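You operate a simulated robot arm through the tools that you are given. There is no shell and no other tool.

Carry out the task below with a simulated robot arm. There is one attempt and no reset: what you move stays moved.

Task
Form a card in the green mould and drain it with the bellows.
Fine: shake it even over the small vat, three strokes on the card drain grate, then back on the slatted board; other moulds and controls stay.

Only the result counts: the job must be done as asked and must still hold three seconds after the hand-in. Knocking over, shifting, dropping, spilling or breaking anything else fails it.

Robot
A 6-joint arm with a two-finger parallel gripper, fixed in place. Base frame: the origin is at the foot of the arm, x ahead of it, y to its left, z up; the work surface is at about z = 0. Units: m, degrees, N and s.
With the tool pointing down near the work surface it reaches from about 0.24 to 0.58 m from the base axis. Its first joint turns from -166.0 to 166.0 degrees. Payload 1.5 kg.
The TCP is the grasp point between the finger pads, 0.03 m short of the fingertips. In the tool frame z runs along the fingers and y along their closing line. Largest opening 0.08 m; finger width 0.017, thickness 0.012; the body of the gripper, 0.04 by 0.082 m, starts 0.08 m behind the TCP.
Orientation is told as [roll, pitch, yaw] about the base's x, y, z axes, in that order, counted from this pose: with the fingers straight down and closing along the base's y, the tool's x points along the base's -x, its y along +y and its z along -z.

Tools
- The arm moves only by the tool servo_tool. Its argument "increments" is one flat list of numbers, 6 for each row, row after row: the shift along the tool's x, y, z in m, then the turn, a rotation vector about the tool's x, y, z in degrees. In form: [dx, dy, dz, rx, ry, rz, dx, dy, dz, rx, ry, rz, ...]. A call has 1 to 20 rows; each row is the pose to reach, as a shift and turn from the pose commanded when the call began, along the tool's axes at that moment. "jaw" is the opening, from 0 (shut) to 1 (fully open), set as the call begins (left out, the last holds). Each row takes 0.2 s and may step no farther than 0.05 m and 8.6 degrees from the row before; otherwise, or with a gripper value out of range, the whole call is refused. A pose out of reach is approached as far as the arm can. The call stops where the force on the tool passes 40 N (or 10 N more than at its start, if that is more) or the arm is blocked; 0.2 s more then pass. The fingers move at their own pace (about 0.072 m/s each) and stop on an object; they squeeze with about 42 N. The grip force told is the motor's: it shows also when the fingers shut on nothing. Time passes only in rows, and 0.2 s behind the last, so rows that repeat a pose let the fingers close. It gives the time, the measured TCP pose, the force on the tool (base axes), the opening and the grip force at its end, in the units of the frame above (readings bear some noise), with the torque about the TCP (base axes, N m) and any sound that the robot's microphone picked up.
- Cameras (640 x 400 px; columns grow to the right, rows downward): "scene" is fixed at [0.4008, 0.6506, 0.614]; the picture's right is [-0.97, 0.24, 0.00], its down [0.17, 0.68, -0.72] and it looks along [-0.17, -0.70, -0.70] (base axes); focal length 219 px, centre (320, 200). "wrist" rides on the gripper at [0.072, -0.007, -0.122] in the tool frame; the picture's right is [0.09, 1.00, 0.00], its down [-0.84, 0.08, -0.54] and it looks along [-0.54, 0.05, 0.84] (tool axes); focal length 238 px, centre (320, 200). There is no depth. A picture from a camera that has moved, and an enlarged one, comes with that camera's place and axes in the base frame and with its lens.
- camera(camera): a new picture of that camera. It takes no simulated time.
- enlarge(camera, box): a new picture of the part [left, top, right, bottom] of that camera's present view, enlarged. It takes no simulated time.
- sign_off(): hands the job in; it is judged then, once.

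Places have to be worked out from the pictures, the camera data and where the tool is seen. Open the gripper and draw the arm clear of the work before you hand the job in, unless the task says otherwise.

The tools are called after "Emit:" as name(argument=value, ...) on one line, values as JSON. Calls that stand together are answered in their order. servo_tool: Moves the arm, as the interface text tells. Its arguments: {"type":"object","properties":{"increments":{"type":"array"},"jaw":{"type":"number"}},"required":["increments"]} The other tools are called the same way: camera (camera) takes a picture; enlarge (camera, box) takes an enlarged picture of a part of a camera's view; sign_off () hands the job in.

At the start:

```text
t: 0.0
eef_pos: [0.2231, 0.2714, 0.3985]
ee_rot: [0.0, 0.0, 0.0]
wrist_force: [0.3, -0.8, -0.3]
wrist_torque: [0.04, -0.02, 0.0]
width: 0.08
grip_force: 0.1
```

scene: 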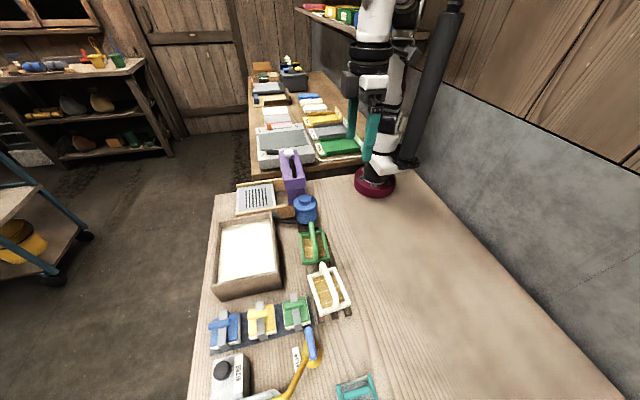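
wrist: 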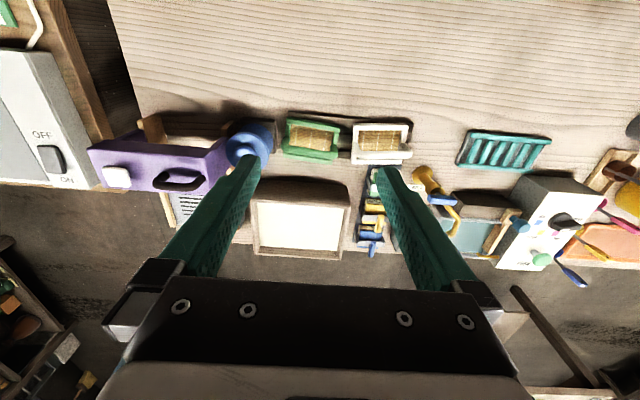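

I see a green mould and a white mould on the table, a vat with white pulp, a drain grate at left and controls. I'll enlarge the pictures to study the scene first.

Emit:
enlarge(camera="scene", box=[200, 140, 400, 265])

Emit:
enlarge(camera="scene", box=[200, 260, 400, 400])

Emit:
enlarge(camera="wrist", box=[80, 80, 360, 260])

Emit:
enlarge(camera="wrist", box=[340, 80, 640, 300])

```text
3.20 times, centred on (300, 202) of scene
camera zoom: at [0.4008, 0.6506, 0.614], right [-0.97, 0.24, 0.0], down [0.17, 0.68, -0.72], along [-0.17, -0.7, -0.7], focal length 702 px, centre (384, 192)
```

zoom: 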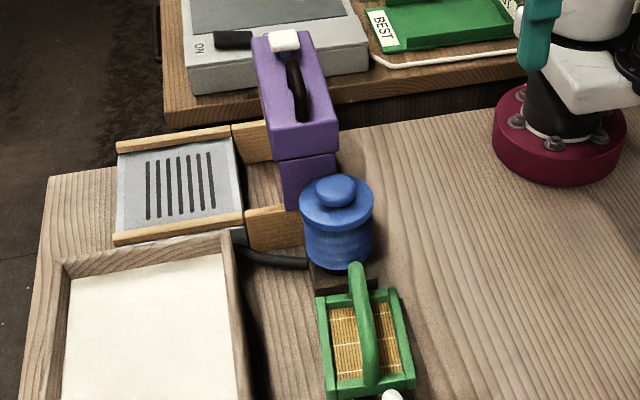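

```text
2.86 times, centred on (300, 330) of scene
camera zoom: at [0.4008, 0.6506, 0.614], right [-0.97, 0.24, 0.0], down [0.17, 0.68, -0.72], along [-0.17, -0.7, -0.7], focal length 627 px, centre (377, -171)
```

zoom: 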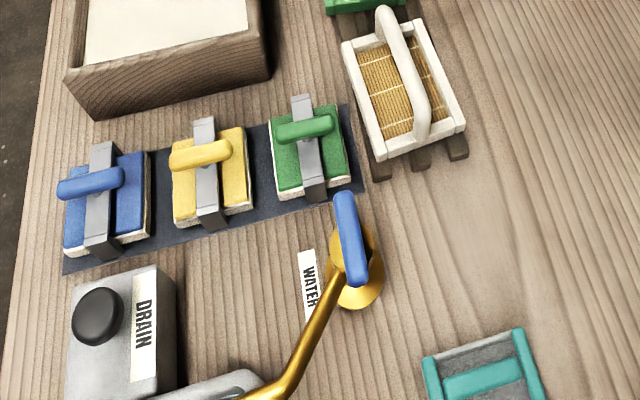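

```text
2.22 times, centred on (220, 170) of wrist
camera zoom: at [0.1522, 0.265, 0.5195], right [-0.09, 1.0, 0.0], down [0.84, 0.08, 0.54], along [0.54, 0.05, -0.84], focal length 530 px, centre (542, 267)
```

zoom: 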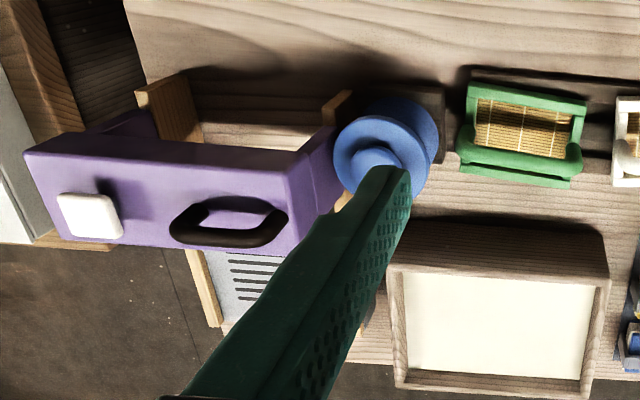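

```text
1.82 times, centred on (490, 190) of wrist
camera zoom: at [0.1522, 0.265, 0.5195], right [-0.09, 1.0, 0.0], down [0.84, 0.08, 0.54], along [0.54, 0.05, -0.84], focal length 433 px, centre (11, 218)
```

zoom: 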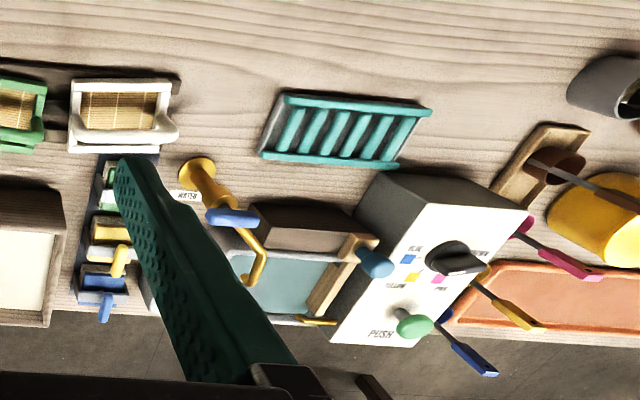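

I judge the green mould at about (0.33, 0.26), the white-filled vat near (0.52, 0.24), the slotted grate near (0.49, -0.01) and a blue ribbed thing near (0.33, 0.13). I'll move the arm high toward smaller y for a closer look.

Emit:
servo_tool(increments=[-0.014, -0.045, -0.01, 0, 0, 0, -0.028, -0.09, -0.02, 0, 0, 0, -0.042, -0.135, -0.03, 0, 0, 0, -0.05, -0.18, -0.03, 0, 0, 0])

```text
t: 1.0
eef_pos: [0.2749, 0.0898, 0.4295]
ee_rot: [0.1, 0.0, -0.1]
wrist_force: [-0.7, -0.5, 0.1]
wrist_torque: [0.03, 0.0, -0.01]
width: 0.08
grip_force: 0.1
```

The arm is at (0.275, 0.09, 0.43). I take pictures from here.

Emit:
camera(camera="wrist")

Emit:
camera(camera="scene")

Emit:
enlarge(camera="wrist", box=[160, 60, 480, 260])

```text
taken
camera wrist: at [0.2038, 0.0839, 0.5506], right [-0.09, 1.0, 0.0], down [0.84, 0.08, 0.54], along [0.54, 0.05, -0.84], focal length 238 px, centre (320, 200)
```

wrist: 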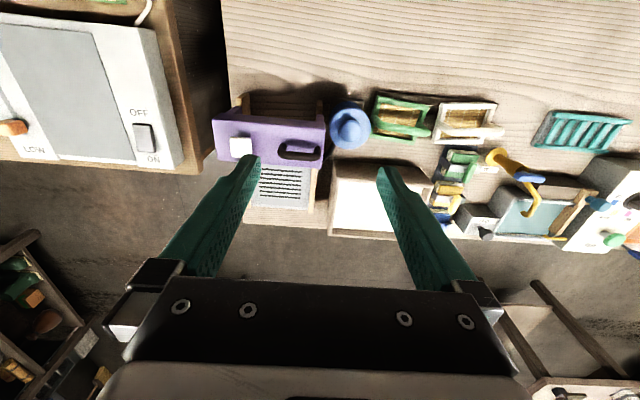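

```text
taken
```

scene: 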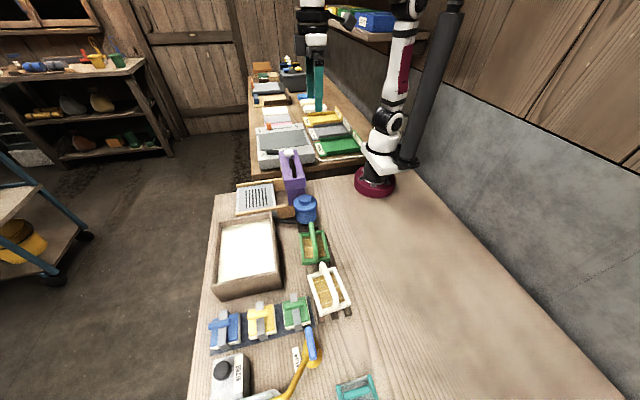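

```text
2.00 times, centred on (320, 160) of wrist
camera zoom: at [0.2038, 0.0839, 0.5506], right [-0.09, 1.0, 0.0], down [0.84, 0.08, 0.54], along [0.54, 0.05, -0.84], focal length 477 px, centre (320, 280)
```

zoom: 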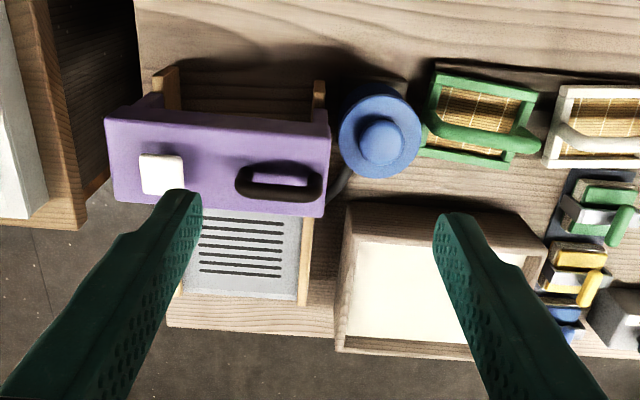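

The bridge-like purple part straddles rails next to the slotted grate, and the blue ribbed cylinder has a black hose to it. I'll zoom the scene camera onto these for detail.

Emit:
enlarge(camera="scene", box=[225, 140, 325, 202])

Emit:
enlarge(camera="scene", box=[260, 185, 360, 248])

Emit:
enlarge(camera="scene", box=[285, 215, 365, 265])

Emit:
enlarge(camera="scene", box=[285, 265, 365, 325])

Emit:
enlarge(camera="scene", box=[200, 195, 300, 305])

Emit:
enlarge(camera="wrist", box=[420, 80, 640, 260])

```text
6.40 times, centred on (275, 171) of scene
camera zoom: at [0.4008, 0.6506, 0.614], right [-0.97, 0.24, 0.0], down [0.17, 0.68, -0.72], along [-0.17, -0.7, -0.7], focal length 1404 px, centre (608, 386)
```

zoom: 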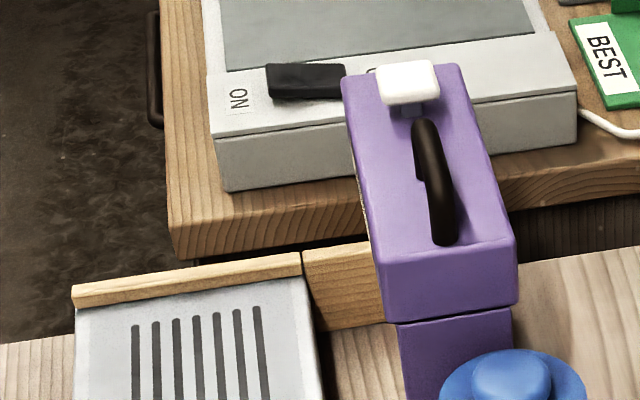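

```text
6.35 times, centred on (310, 216) of scene
camera zoom: at [0.4008, 0.6506, 0.614], right [-0.97, 0.24, 0.0], down [0.17, 0.68, -0.72], along [-0.17, -0.7, -0.7], focal length 1393 px, centre (384, 95)
```

zoom: 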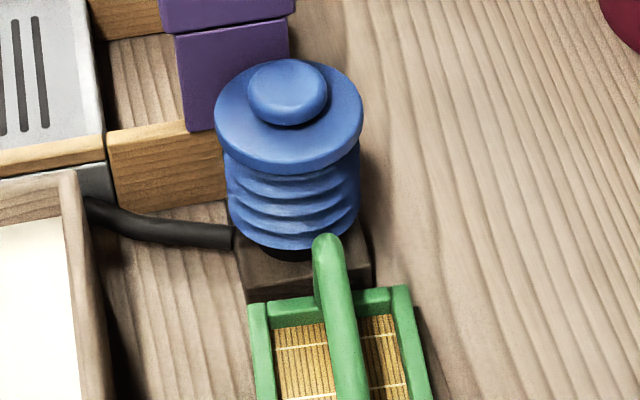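

```text
8.00 times, centred on (325, 240) of scene
camera zoom: at [0.4008, 0.6506, 0.614], right [-0.97, 0.24, 0.0], down [0.17, 0.68, -0.72], along [-0.17, -0.7, -0.7], focal length 1755 px, centre (280, -120)
```

zoom: 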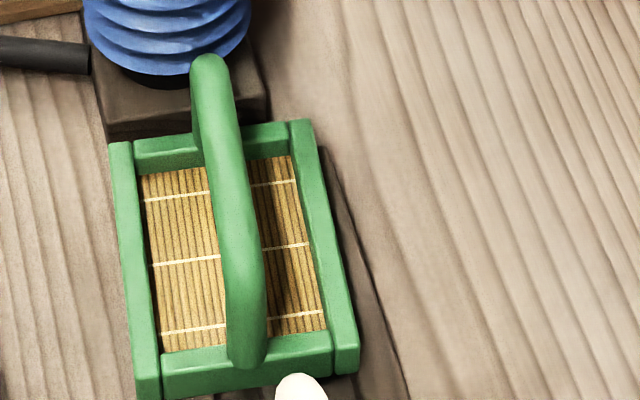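

```text
6.67 times, centred on (325, 295) of scene
camera zoom: at [0.4008, 0.6506, 0.614], right [-0.97, 0.24, 0.0], down [0.17, 0.68, -0.72], along [-0.17, -0.7, -0.7], focal length 1463 px, centre (287, -433)
```

zoom: 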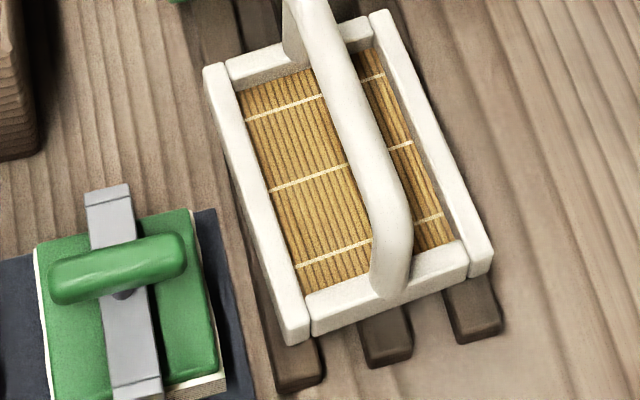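

```text
3.64 times, centred on (250, 250) of scene
camera zoom: at [0.4008, 0.6506, 0.614], right [-0.97, 0.24, 0.0], down [0.17, 0.68, -0.72], along [-0.17, -0.7, -0.7], focal length 798 px, centre (574, 18)
```

zoom: 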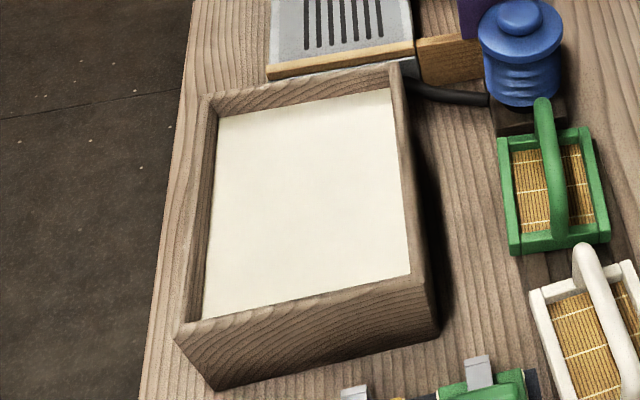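

```text
2.22 times, centred on (530, 170) of wrist
camera zoom: at [0.2038, 0.0839, 0.5506], right [-0.09, 1.0, 0.0], down [0.84, 0.08, 0.54], along [0.54, 0.05, -0.84], focal length 530 px, centre (-147, 267)
```

zoom: 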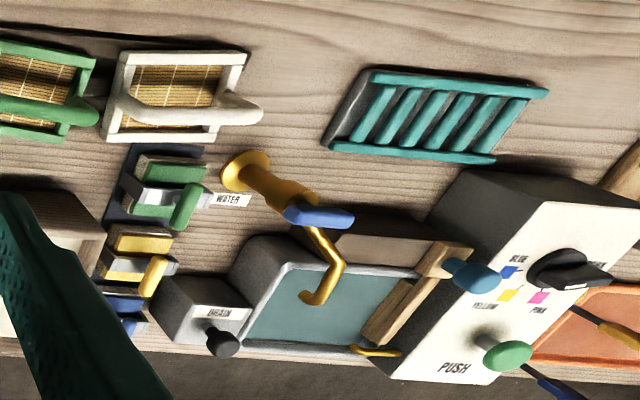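

The blue ribbed cylinder on a block with the hose is the bellows (top about z 0.12). The green mould sits at about (0.33, 0.265) on dark slats, its bail handle running nearly along y, so I turn the gripper -90° in yaw and hover above the mould.

Emit:
servo_tool(increments=[-0.005, 0.016, 0.012, 0, 0, 8.2, -0.01, 0.032, 0.024, 0, 0, 16.4, -0.015, 0.048, 0.036, 0, 0, 24.6, -0.02, 0.064, 0.048, 0, 0, 32.8, -0.025, 0.08, 0.06, 0, 0, 41.0, -0.03, 0.096, 0.072, 0, 0, 49.2, -0.035, 0.112, 0.084, 0, 0, 57.4, -0.04, 0.128, 0.096, 0, 0, 65.6, -0.045, 0.144, 0.108, 0, 0, 73.8, -0.05, 0.16, 0.12, 0, 0, 82, -0.055, 0.174, 0.129, 0, 0, 90], jaw=1)

Emit:
camera(camera="wrist")

Emit:
camera(camera="scene")

```text
t: 3.4
eef_pos: [0.3284, 0.2651, 0.2989]
ee_rot: [0.0, 0.1, -90.2]
wrist_force: [-0.1, 0.0, 0.0]
wrist_torque: [-0.01, -0.01, 0.01]
width: 0.0802
grip_force: 0.1
```

```text
taken
camera wrist: at [0.3223, 0.3373, 0.4205], right [1.0, 0.09, 0.0], down [0.08, -0.84, 0.54], along [0.05, -0.54, -0.84], focal length 238 px, centre (320, 200)
```

wrist: 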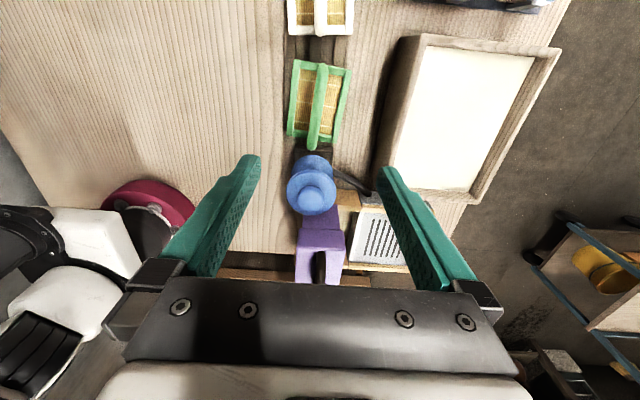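

```text
taken
```

scene: 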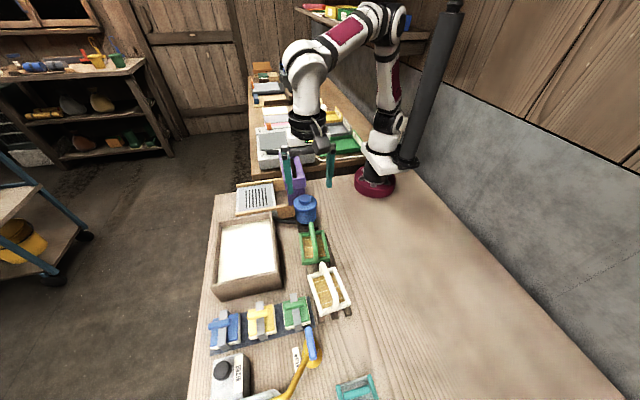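

The mould and its handle are visible between the fingers. I'll enlarge to measure handle and mould.

Emit:
enlarge(camera="wrist", box=[240, 40, 400, 160])

Emit:
enlarge(camera="wrist", box=[360, 20, 580, 220])

Emit:
enlarge(camera="wrist", box=[270, 140, 430, 290])

Emit:
enlarge(camera="wrist", box=[240, 0, 400, 100])

```text
3.33 times, centred on (320, 100) of wrist
camera zoom: at [0.3223, 0.3373, 0.4205], right [1.0, 0.09, 0.0], down [0.08, -0.84, 0.54], along [0.05, -0.54, -0.84], focal length 794 px, centre (320, 533)
```

zoom: 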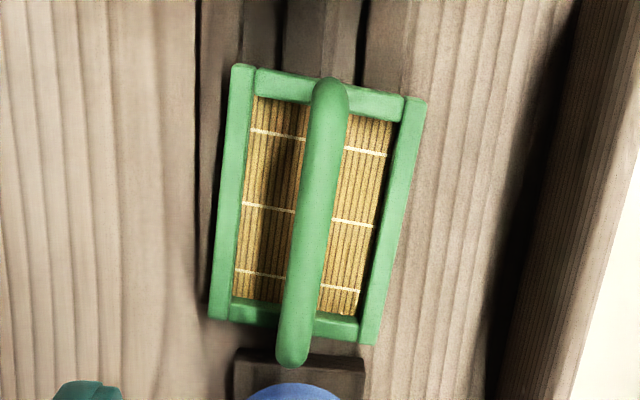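

```text
2.00 times, centred on (470, 120) of wrist
camera zoom: at [0.3223, 0.3373, 0.4205], right [1.0, 0.09, 0.0], down [0.08, -0.84, 0.54], along [0.05, -0.54, -0.84], focal length 477 px, centre (20, 360)
```

zoom: 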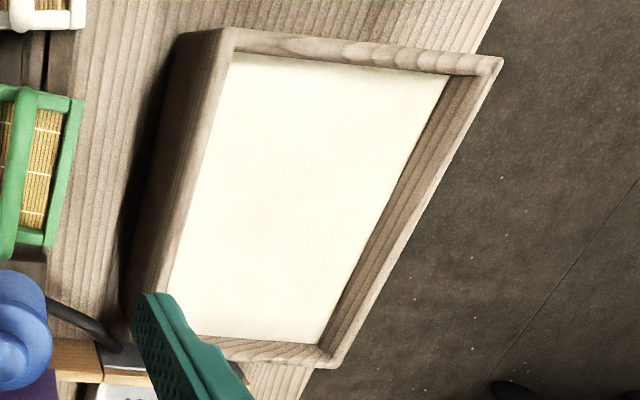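

```text
2.67 times, centred on (350, 215) of wrist
camera zoom: at [0.3223, 0.3373, 0.4205], right [1.0, 0.09, 0.0], down [0.08, -0.84, 0.54], along [0.05, -0.54, -0.84], focal length 636 px, centre (240, 160)
```

zoom: 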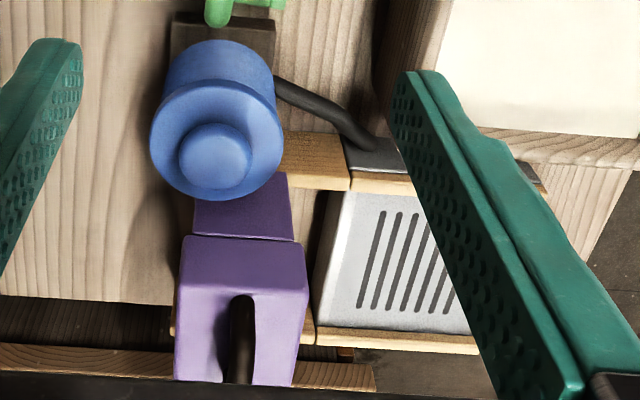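

```text
4.00 times, centred on (320, 50) of wrist
camera zoom: at [0.3223, 0.3373, 0.4205], right [1.0, 0.09, 0.0], down [0.08, -0.84, 0.54], along [0.05, -0.54, -0.84], focal length 953 px, centre (320, 800)
```

zoom: 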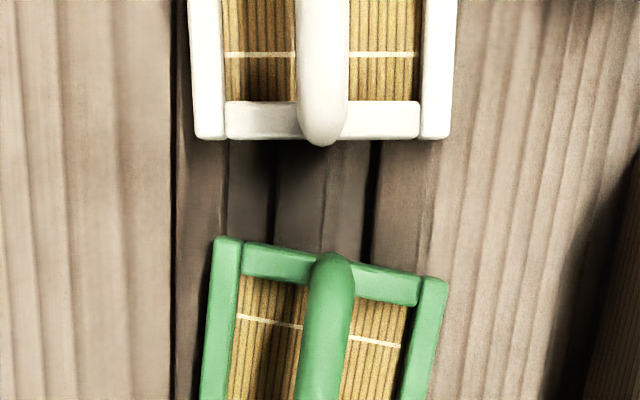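

Triangulation puts the handle bar centre at about (0.3245, 0.262, z≈0.07), the mould about 0.082 x 0.111 m turned about -5.7°. I lower to z≈0.14 with a half-open jaw and the yaw corrected, then check alignment.

Emit:
servo_tool(increments=[-0.001, -0.001, 0.04, 0, 0, 2, -0.002, -0.002, 0.08, 0, 0, 4, -0.003, -0.004, 0.12, 0, 0, 5.7, -0.003, -0.004, 0.16, 0, 0, 5.7], jaw=0.55)

Emit:
camera(camera="wrist")

Emit:
enlarge(camera="scene", box=[260, 170, 380, 270])

```text
t: 4.4
eef_pos: [0.3251, 0.2616, 0.1393]
ee_rot: [0.0, 0.0, -95.7]
wrist_force: [0.1, 0.7, 0.1]
wrist_torque: [-0.03, 0.03, -0.03]
width: 0.0439
grip_force: 0.1
```

```text
taken
camera wrist: at [0.3253, 0.3347, 0.2612], right [1.0, -0.01, 0.0], down [-0.01, -0.84, 0.54], along [-0.01, -0.54, -0.84], focal length 238 px, centre (320, 200)
```

wrist: 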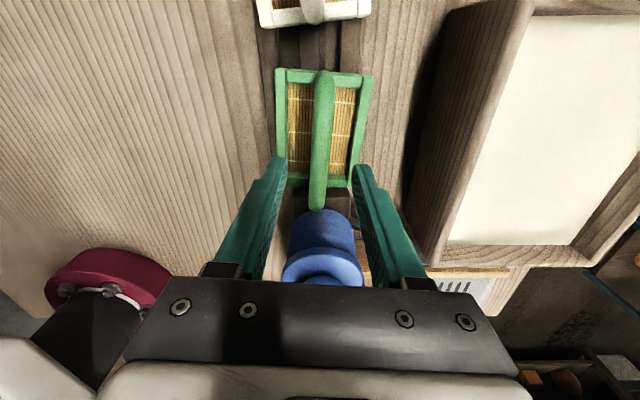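

```text
4.00 times, centred on (320, 220) of scene
camera zoom: at [0.4008, 0.6506, 0.614], right [-0.97, 0.24, 0.0], down [0.17, 0.68, -0.72], along [-0.17, -0.7, -0.7], focal length 878 px, centre (320, 120)
```

zoom: 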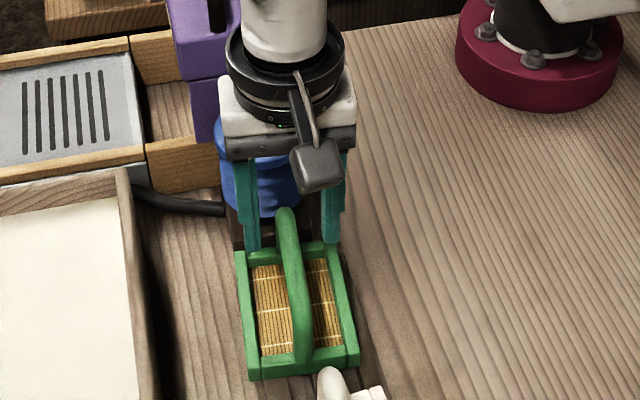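

The bar runs centred between the fingers. I descend to z≈0.073 so the bar sits between the pads, then check before closing.

Emit:
servo_tool(increments=[0, -0.0005, 0.03, 0, 0, 0, 0, -0.001, 0.05, 0, 0, 0, 0, -0.001, 0.066, 0, 0, 0])

Emit:
camera(camera="wrist")

Emit:
enlarge(camera="scene", box=[270, 200, 360, 270])

```text
t: 5.2
eef_pos: [0.3231, 0.2631, 0.0718]
ee_rot: [0.0, 0.2, -95.6]
wrist_force: [-0.9, 0.4, -0.2]
wrist_torque: [-0.05, 0.02, -0.01]
width: 0.0442
grip_force: 0.0
```

```text
taken
camera wrist: at [0.3243, 0.336, 0.1943], right [1.0, -0.01, 0.0], down [-0.01, -0.84, 0.54], along [0.0, -0.54, -0.84], focal length 238 px, centre (320, 200)
```

wrist: 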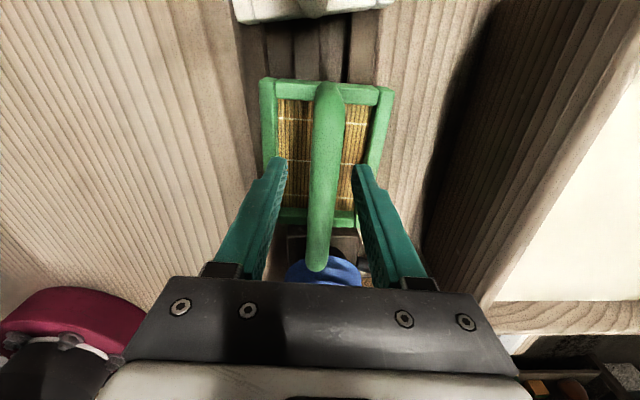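

```text
5.71 times, centred on (315, 235) of scene
camera zoom: at [0.4008, 0.6506, 0.614], right [-0.97, 0.24, 0.0], down [0.17, 0.68, -0.72], along [-0.17, -0.7, -0.7], focal length 1254 px, centre (349, 0)
```

zoom: 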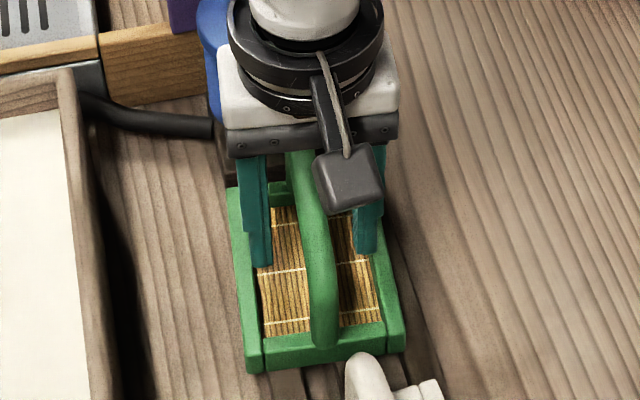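

The bar lies between the pads at TCP height. I close the gripper on it.

Emit:
servo_tool(increments=[0, 0, 0, 0, 0, 0, 0, 0, 0, 0, 0, 0, 0, 0, 0, 0, 0, 0, 0, 0, 0, 0, 0, 0], jaw=0)

Emit:
camera(camera="wrist")

Emit:
enlarge(camera="scene", box=[270, 200, 360, 270])

```text
t: 6.2
eef_pos: [0.3228, 0.2629, 0.0728]
ee_rot: [0.0, 0.1, -95.8]
wrist_force: [0.3, -0.2, 0.4]
wrist_torque: [-0.04, -0.01, -0.02]
width: 0.0138
grip_force: 30.0
```

```text
taken
camera wrist: at [0.3243, 0.336, 0.1945], right [1.0, -0.01, 0.0], down [-0.01, -0.84, 0.54], along [0.0, -0.54, -0.84], focal length 238 px, centre (320, 200)
```

wrist: 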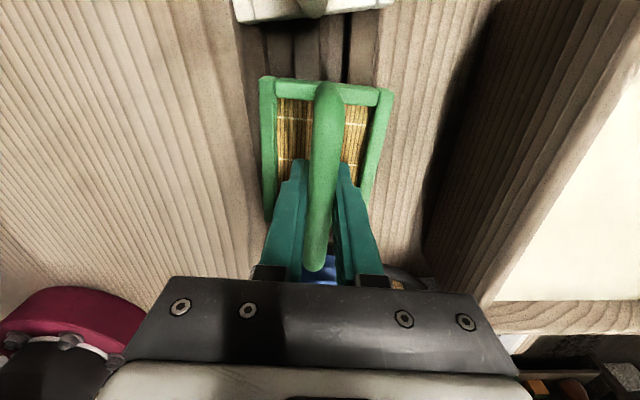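

```text
5.71 times, centred on (315, 235) of scene
camera zoom: at [0.4008, 0.6506, 0.614], right [-0.97, 0.24, 0.0], down [0.17, 0.68, -0.72], along [-0.17, -0.7, -0.7], focal length 1254 px, centre (349, 0)
```

zoom: 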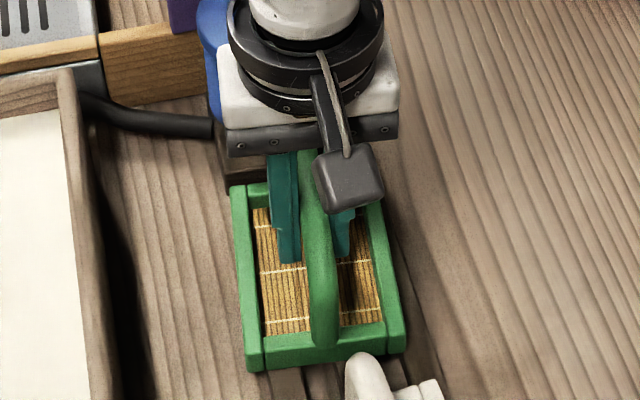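

Grip is firm at 13.8 mm. I lift straight up to about z 0.20 and check the load.

Emit:
servo_tool(increments=[0, 0, -0.015, 0, 0, 0, 0, 0, -0.04, 0, 0, 0, 0, 0, -0.07, 0, 0, 0, 0, 0, -0.1, 0, 0, 0, 0, 0, -0.13, 0, 0, 0, 0, 0, -0.13, 0, 0, 0])

Emit:
camera(camera="wrist")

Emit:
enlarge(camera="scene", box=[200, 130, 400, 320])

```text
t: 7.6
eef_pos: [0.3249, 0.2638, 0.2014]
ee_rot: [0.0, 0.1, -95.8]
wrist_force: [-0.2, 0.4, -1.0]
wrist_torque: [0.01, 0.0, 0.04]
width: 0.0
grip_force: 21.1
```

```text
taken
camera wrist: at [0.3255, 0.3364, 0.3249], right [1.0, -0.01, 0.0], down [-0.01, -0.84, 0.54], along [0.0, -0.54, -0.84], focal length 238 px, centre (320, 200)
```

wrist: 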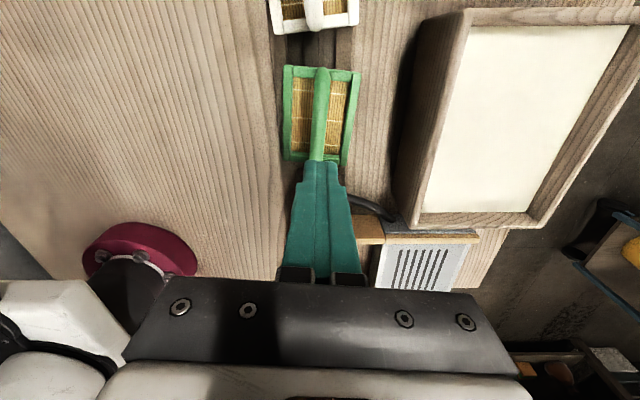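

```text
2.11 times, centred on (300, 225) of scene
camera zoom: at [0.4008, 0.6506, 0.614], right [-0.97, 0.24, 0.0], down [0.17, 0.68, -0.72], along [-0.17, -0.7, -0.7], focal length 462 px, centre (362, 147)
```

zoom: 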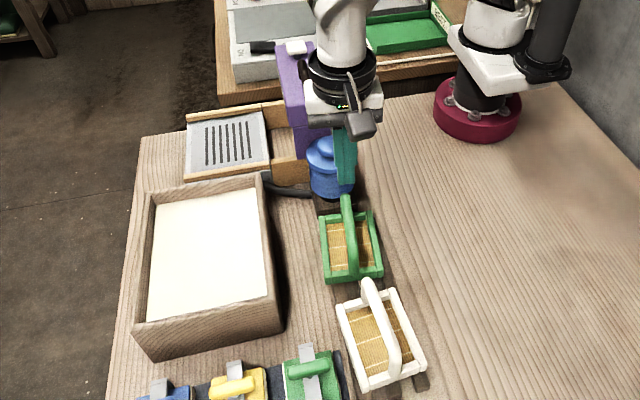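

The jaw reads 0 and the mould is still on the slats, so the grip slipped off. I look closely at the handle and the mould's present pose before trying again.

Emit:
enlarge(camera="wrist", box=[260, 50, 390, 180])

Emit:
enlarge(camera="scene", box=[285, 215, 365, 265])

Emit:
enlarge(camera="scene", box=[285, 160, 365, 220])

```text
3.08 times, centred on (325, 115) of wrist
camera zoom: at [0.3255, 0.3364, 0.3249], right [1.0, -0.01, 0.0], down [-0.01, -0.84, 0.54], along [0.0, -0.54, -0.84], focal length 733 px, centre (305, 462)
```

zoom: 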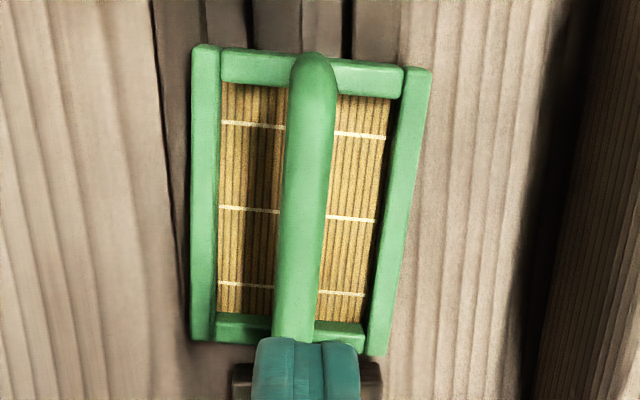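

```text
8.00 times, centred on (325, 240) of scene
camera zoom: at [0.4008, 0.6506, 0.614], right [-0.97, 0.24, 0.0], down [0.17, 0.68, -0.72], along [-0.17, -0.7, -0.7], focal length 1755 px, centre (280, -120)
```

zoom: 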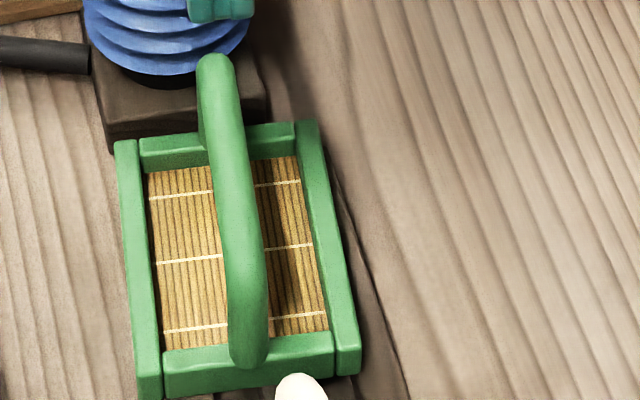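

```text
6.67 times, centred on (325, 190) of scene
camera zoom: at [0.4008, 0.6506, 0.614], right [-0.97, 0.24, 0.0], down [0.17, 0.68, -0.72], along [-0.17, -0.7, -0.7], focal length 1463 px, centre (287, 267)
```

zoom: 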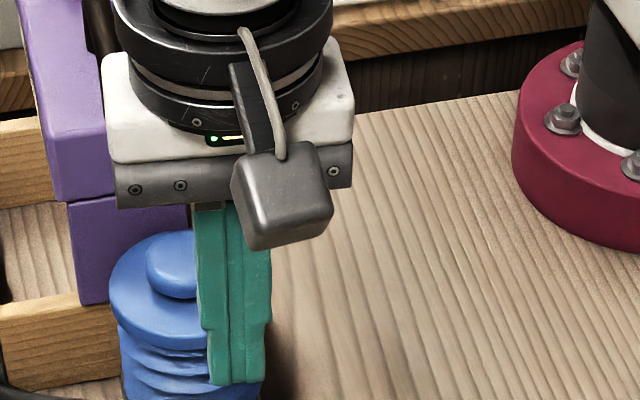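

The mould only turned slightly and still sits at about (0.323, 0.260). I suspect I pinched too near the fingertips' edge for the real bar height, so I re-open and go deeper (TCP z≈0.062) for a better hold.

Emit:
servo_tool(increments=[0, 0, 0.0, 0, 0, 0, 0, 0, 0.03, 0, 0, 0, 0, 0, 0.07, 0, 0, 0, 0, 0, 0.1, 0, 0, 0, 0, 0, 0.125, 0, 0, 0, 0, 0, 0.14, 0, 0, 0], jaw=0.5)

Emit:
enlarge(camera="wrist", box=[220, 60, 420, 290])

Emit:
enlarge(camera="scene", box=[285, 215, 345, 260])

```text
t: 9.0
eef_pos: [0.3241, 0.263, 0.0635]
ee_rot: [0.1, 0.0, -95.7]
wrist_force: [0.2, -0.8, 0.4]
wrist_torque: [0.01, 0.01, 0.02]
width: 0.04
grip_force: 0.1
```

```text
1.74 times, centred on (320, 175) of wrist
camera zoom: at [0.325, 0.3359, 0.1842], right [1.0, -0.01, 0.0], down [-0.01, -0.84, 0.54], along [0.0, -0.54, -0.84], focal length 414 px, centre (320, 244)
```

zoom: 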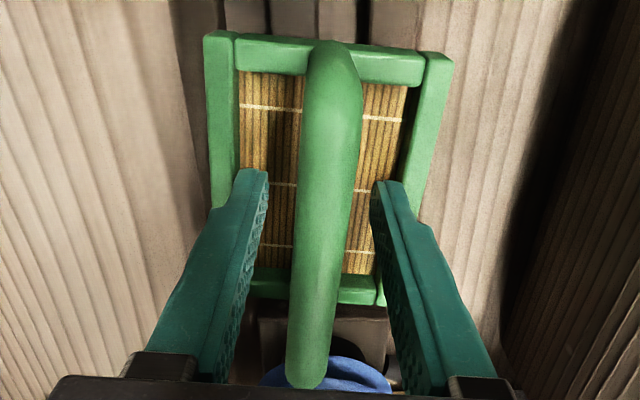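

```text
8.89 times, centred on (315, 238) of scene
camera zoom: at [0.4008, 0.6506, 0.614], right [-0.97, 0.24, 0.0], down [0.17, 0.68, -0.72], along [-0.17, -0.7, -0.7], focal length 1950 px, centre (364, -133)
```

zoom: 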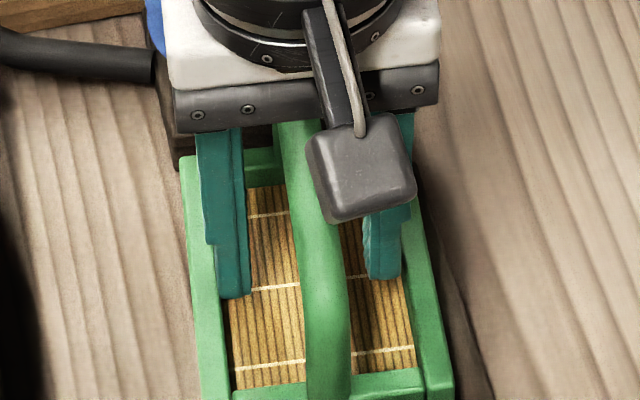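

The bar is well inside the fingers now. I close here and lift only a few millimetres to test the hold.

Emit:
servo_tool(increments=[0, 0, 0, 0, 0, 0, 0, 0, 0, 0, 0, 0, 0, 0, 0, 0, 0, 0, 0, 0, 0, 0, 0, 0, 0, 0, 0, 0, 0, 0], jaw=0)

Emit:
servo_tool(increments=[0, 0, -0.002, 0, 0, 0, 0, 0, -0.004, 0, 0, 0, 0, 0, -0.006, 0, 0, 0, 0, 0, -0.006, 0, 0, 0])

Emit:
enlarge(camera="wrist", box=[220, 60, 420, 290])

Emit:
enlarge(camera="scene", box=[285, 215, 345, 260])

```text
t: 10.2
eef_pos: [0.3238, 0.2624, 0.063]
ee_rot: [0.0, 0.0, -95.6]
wrist_force: [-0.2, -0.3, 0.0]
wrist_torque: [0.01, 0.01, 0.03]
width: 0.0141
grip_force: 30.2
```

```text
t: 11.2
eef_pos: [0.3235, 0.2635, 0.069]
ee_rot: [0.0, 0.1, -95.6]
wrist_force: [0.3, -0.4, -1.0]
wrist_torque: [-0.02, -0.01, 0.01]
width: 0.0136
grip_force: 29.8
```

```text
1.74 times, centred on (320, 175) of wrist
camera zoom: at [0.3246, 0.3357, 0.1908], right [1.0, -0.01, 0.0], down [-0.01, -0.84, 0.54], along [0.0, -0.54, -0.84], focal length 414 px, centre (320, 244)
```

zoom: 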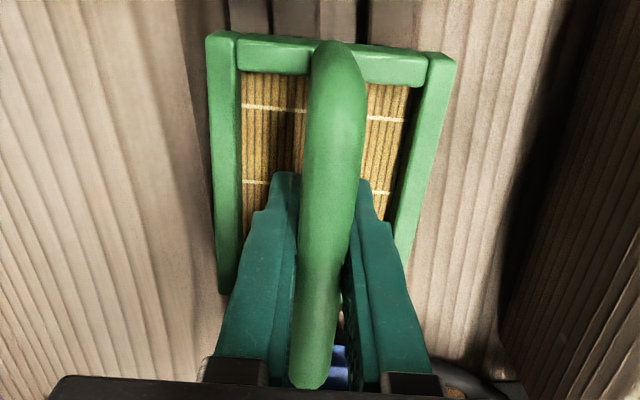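

```text
8.89 times, centred on (315, 238) of scene
camera zoom: at [0.4008, 0.6506, 0.614], right [-0.97, 0.24, 0.0], down [0.17, 0.68, -0.72], along [-0.17, -0.7, -0.7], focal length 1950 px, centre (364, -133)
```

zoom: 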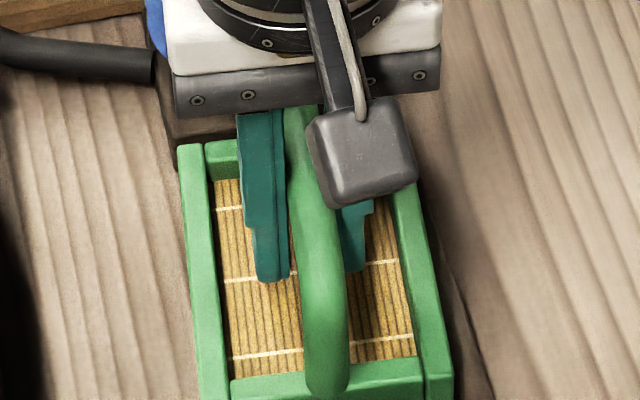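

The mould kept its place relative to the camera while the background moved, so it is lifted. I raise it a bit more, slowly, and check that it is not slipping.

Emit:
servo_tool(increments=[0, 0, -0.004, 0, 0, 0, 0, 0, -0.008, 0, 0, 0, 0, 0, -0.012, 0, 0, 0, 0, 0, -0.016, 0, 0, 0, 0, 0, -0.02, 0, 0, 0, 0, 0, -0.02, 0, 0, 0])

Emit:
enlarge(camera="wrist", box=[220, 60, 420, 290])

Emit:
enlarge(camera="scene", box=[285, 205, 355, 260])

```text
t: 12.6
eef_pos: [0.3237, 0.2627, 0.0893]
ee_rot: [0.0, 0.1, -95.7]
wrist_force: [0.3, -0.2, -0.6]
wrist_torque: [0.01, 0.04, 0.03]
width: 0.0136
grip_force: 29.7
```

```text
1.74 times, centred on (320, 175) of wrist
camera zoom: at [0.3248, 0.3353, 0.2111], right [1.0, -0.01, 0.0], down [-0.01, -0.84, 0.54], along [0.0, -0.54, -0.84], focal length 414 px, centre (320, 244)
```

zoom: 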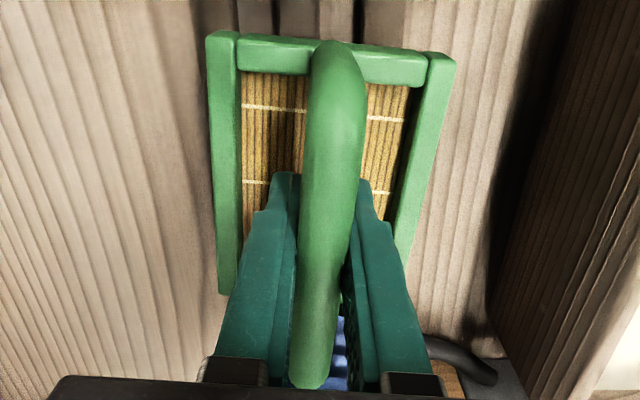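

```text
7.27 times, centred on (320, 232) of scene
camera zoom: at [0.4008, 0.6506, 0.614], right [-0.97, 0.24, 0.0], down [0.17, 0.68, -0.72], along [-0.17, -0.7, -0.7], focal length 1596 px, centre (320, -36)
```

zoom: 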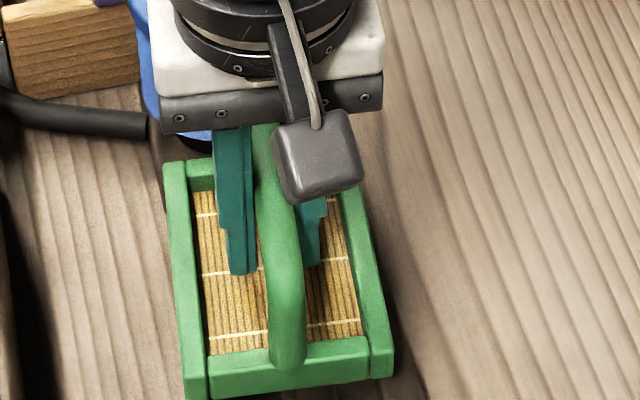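

It holds steadily (about 0.8 N weight). I raise it to z≈0.20 and then carry it level, gently, to above the vat at about (0.512, 0.235), squaring the yaw.

Emit:
servo_tool(increments=[0, 0, -0.01, 0, 0, 0, 0, 0, -0.03, 0, 0, 0, 0, 0, -0.05, 0, 0, 0, 0, 0, -0.07, 0, 0, 0, 0, 0, -0.09, 0, 0, 0, 0, 0, -0.11, 0, 0, 0, 0, 0, -0.115, 0, 0, 0, -0.0005, 0.01, -0.115, 0, 0, -0.3, -0.0015, 0.03, -0.115, 0, 0, -0.9, -0.0027, 0.055, -0.115, 0, 0, -1.7, -0.004, 0.08, -0.115, 0, 0, -2.5, -0.0051, 0.105, -0.115, 0, 0, -3.3, -0.0063, 0.13, -0.115, 0, 0, -4.1, -0.0075, 0.155, -0.115, 0, 0, -4.9, -0.0087, 0.18, -0.115, 0, 0, -5.5, -0.0092, 0.19, -0.115, 0, 0, -5.7])

Emit:
camera(camera="wrist")

Emit:
camera(camera="scene")

```text
t: 16.0
eef_pos: [0.5122, 0.2333, 0.2028]
ee_rot: [0.1, 0.1, -89.9]
wrist_force: [-0.7, 0.3, -1.0]
wrist_torque: [0.02, 0.0, 0.0]
width: 0.0137
grip_force: 30.3
```

```text
taken
camera wrist: at [0.5057, 0.3055, 0.3239], right [1.0, 0.09, 0.0], down [0.08, -0.84, 0.54], along [0.05, -0.54, -0.84], focal length 238 px, centre (320, 200)
```

wrist: 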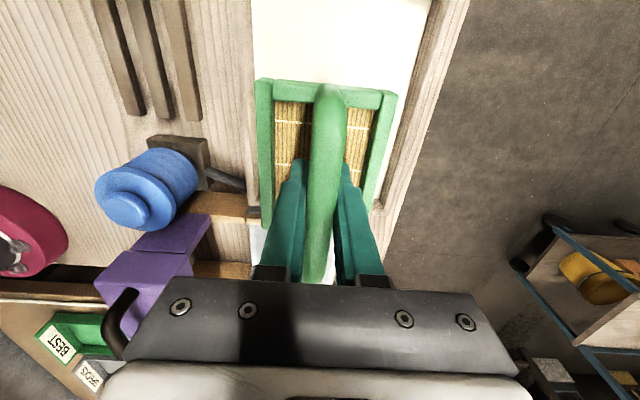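

```text
taken
```

scene: 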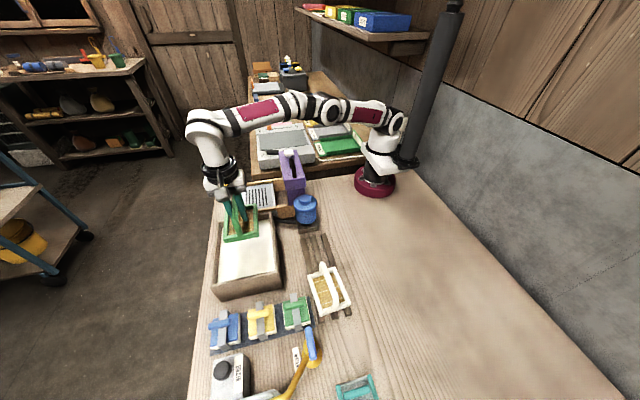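

The mould is over the vat. I enlarge to verify clearances to the vat walls before dipping.

Emit:
enlarge(camera="wrist", box=[200, 0, 480, 240])

Emit:
enlarge(camera="scene", box=[190, 160, 310, 310])

```text
1.67 times, centred on (340, 120) of wrist
camera zoom: at [0.5057, 0.3055, 0.3239], right [1.0, 0.09, 0.0], down [0.08, -0.84, 0.54], along [0.05, -0.54, -0.84], focal length 397 px, centre (287, 333)
```

zoom: 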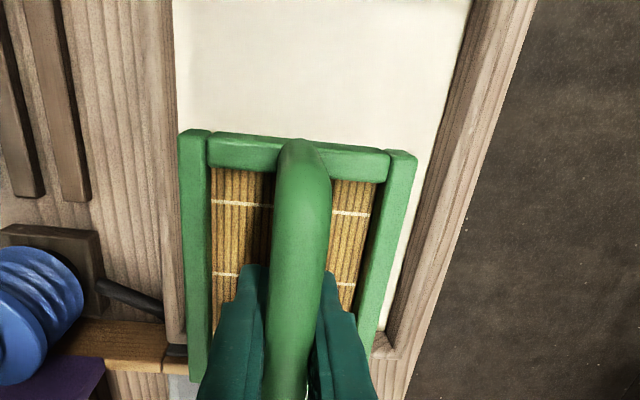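

```text
2.67 times, centred on (250, 235) of scene
camera zoom: at [0.4008, 0.6506, 0.614], right [-0.97, 0.24, 0.0], down [0.17, 0.68, -0.72], along [-0.17, -0.7, -0.7], focal length 585 px, centre (507, 107)
```

zoom: 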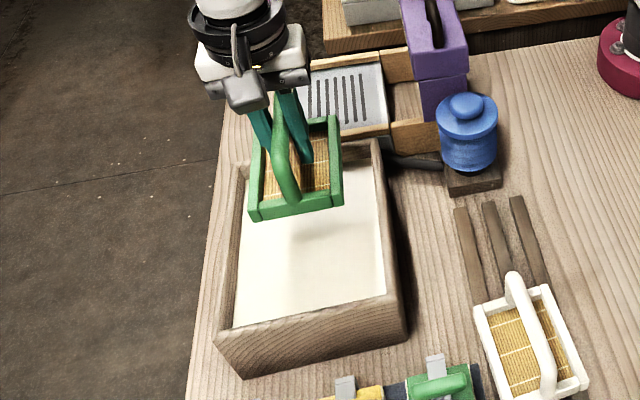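

Clearances are about 2 cm or more on each side; I nudge toward the vat middle, lower the mould level under the pulp surface (z≈0.062) to TCP z≈0.087, and hold it a moment.

Emit:
servo_tool(increments=[0.009, 0.006, 0.01, 0, 0, 0, 0.009, 0.006, 0.03, 0, 0, 0, 0.009, 0.006, 0.05, 0, 0, 0, 0.009, 0.006, 0.065, 0, 0, 0, 0.009, 0.006, 0.075, 0, 0, 0, 0.009, 0.006, 0.085, 0, 0, 0, 0.009, 0.006, 0.095, 0, 0, 0, 0.009, 0.006, 0.105, 0, 0, 0, 0.009, 0.006, 0.116, 0, 0, 0, 0.009, 0.006, 0.116, 0, 0, 0, 0.009, 0.006, 0.116, 0, 0, 0])

Emit:
camera(camera="wrist")

Emit:
enlarge(camera="scene", box=[190, 160, 310, 310])

```text
t: 18.4
eef_pos: [0.5274, 0.2445, 0.0886]
ee_rot: [-0.1, -0.2, -89.8]
wrist_force: [0.0, -0.1, -1.2]
wrist_torque: [-0.02, -0.02, -0.03]
width: 0.0136
grip_force: 31.0
out of reach, approached as far as the arm can: row 4, 5, 6, 7, 8, 9, 10
```

```text
taken
camera wrist: at [0.5207, 0.3184, 0.2099], right [1.0, 0.1, 0.0], down [0.08, -0.83, 0.55], along [0.05, -0.54, -0.84], focal length 238 px, centre (320, 200)
```

wrist: 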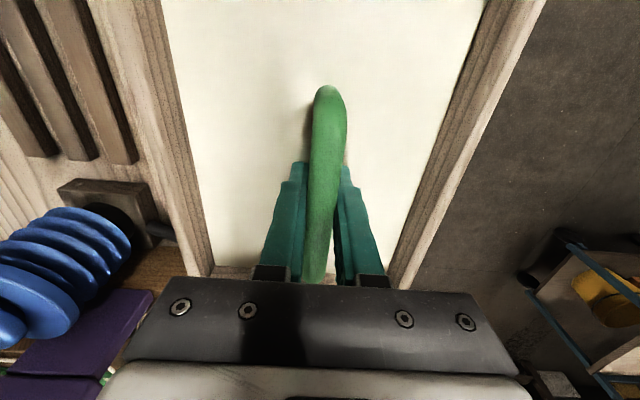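

```text
2.67 times, centred on (250, 235) of scene
camera zoom: at [0.4008, 0.6506, 0.614], right [-0.97, 0.24, 0.0], down [0.17, 0.68, -0.72], along [-0.17, -0.7, -0.7], focal length 585 px, centre (507, 107)
```

zoom: 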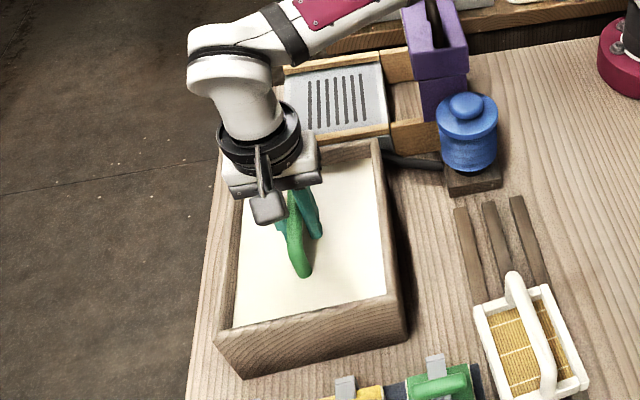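

The mould is submerged level inside the walls; the arm is just at its reach limit (x 0.527). I lift it slowly and level out of the pulp to about z 0.165, easing back slightly in x.

Emit:
servo_tool(increments=[0, 0, -0.006, 0, 0, 0, 0, 0, -0.012, 0, 0, 0, 0, 0, -0.018, 0, 0, 0, 0, 0, -0.024, 0, 0, 0, 0, 0, -0.03, 0, 0, 0, 0, 0, -0.036, 0, 0, 0, 0, 0, -0.042, 0, 0, 0, 0, 0, -0.05, 0, 0, 0, 0, 0, -0.06, 0, 0, 0, 0, 0, -0.07, 0, 0, 0, 0, 0, -0.075, 0, 0, 0, 0, 0, -0.075, 0, 0, 0])

Emit:
camera(camera="wrist")

Emit:
enlarge(camera="scene", box=[190, 160, 310, 310])

```text
t: 21.0
eef_pos: [0.5176, 0.2428, 0.1627]
ee_rot: [0.0, 0.0, -90.1]
wrist_force: [1.5, -0.5, -0.4]
wrist_torque: [0.0, 0.02, 0.0]
width: 0.0137
grip_force: 30.2
```

```text
taken
camera wrist: at [0.5114, 0.3156, 0.284], right [1.0, 0.09, 0.0], down [0.08, -0.84, 0.54], along [0.05, -0.54, -0.84], focal length 238 px, centre (320, 200)
```

wrist: 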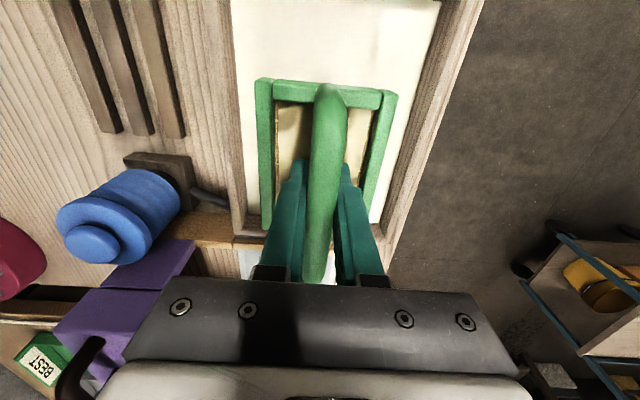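

```text
2.67 times, centred on (250, 235) of scene
camera zoom: at [0.4008, 0.6506, 0.614], right [-0.97, 0.24, 0.0], down [0.17, 0.68, -0.72], along [-0.17, -0.7, -0.7], focal length 585 px, centre (507, 107)
```

zoom: 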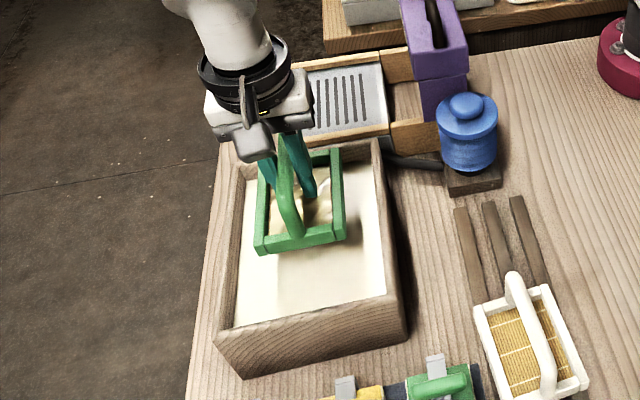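

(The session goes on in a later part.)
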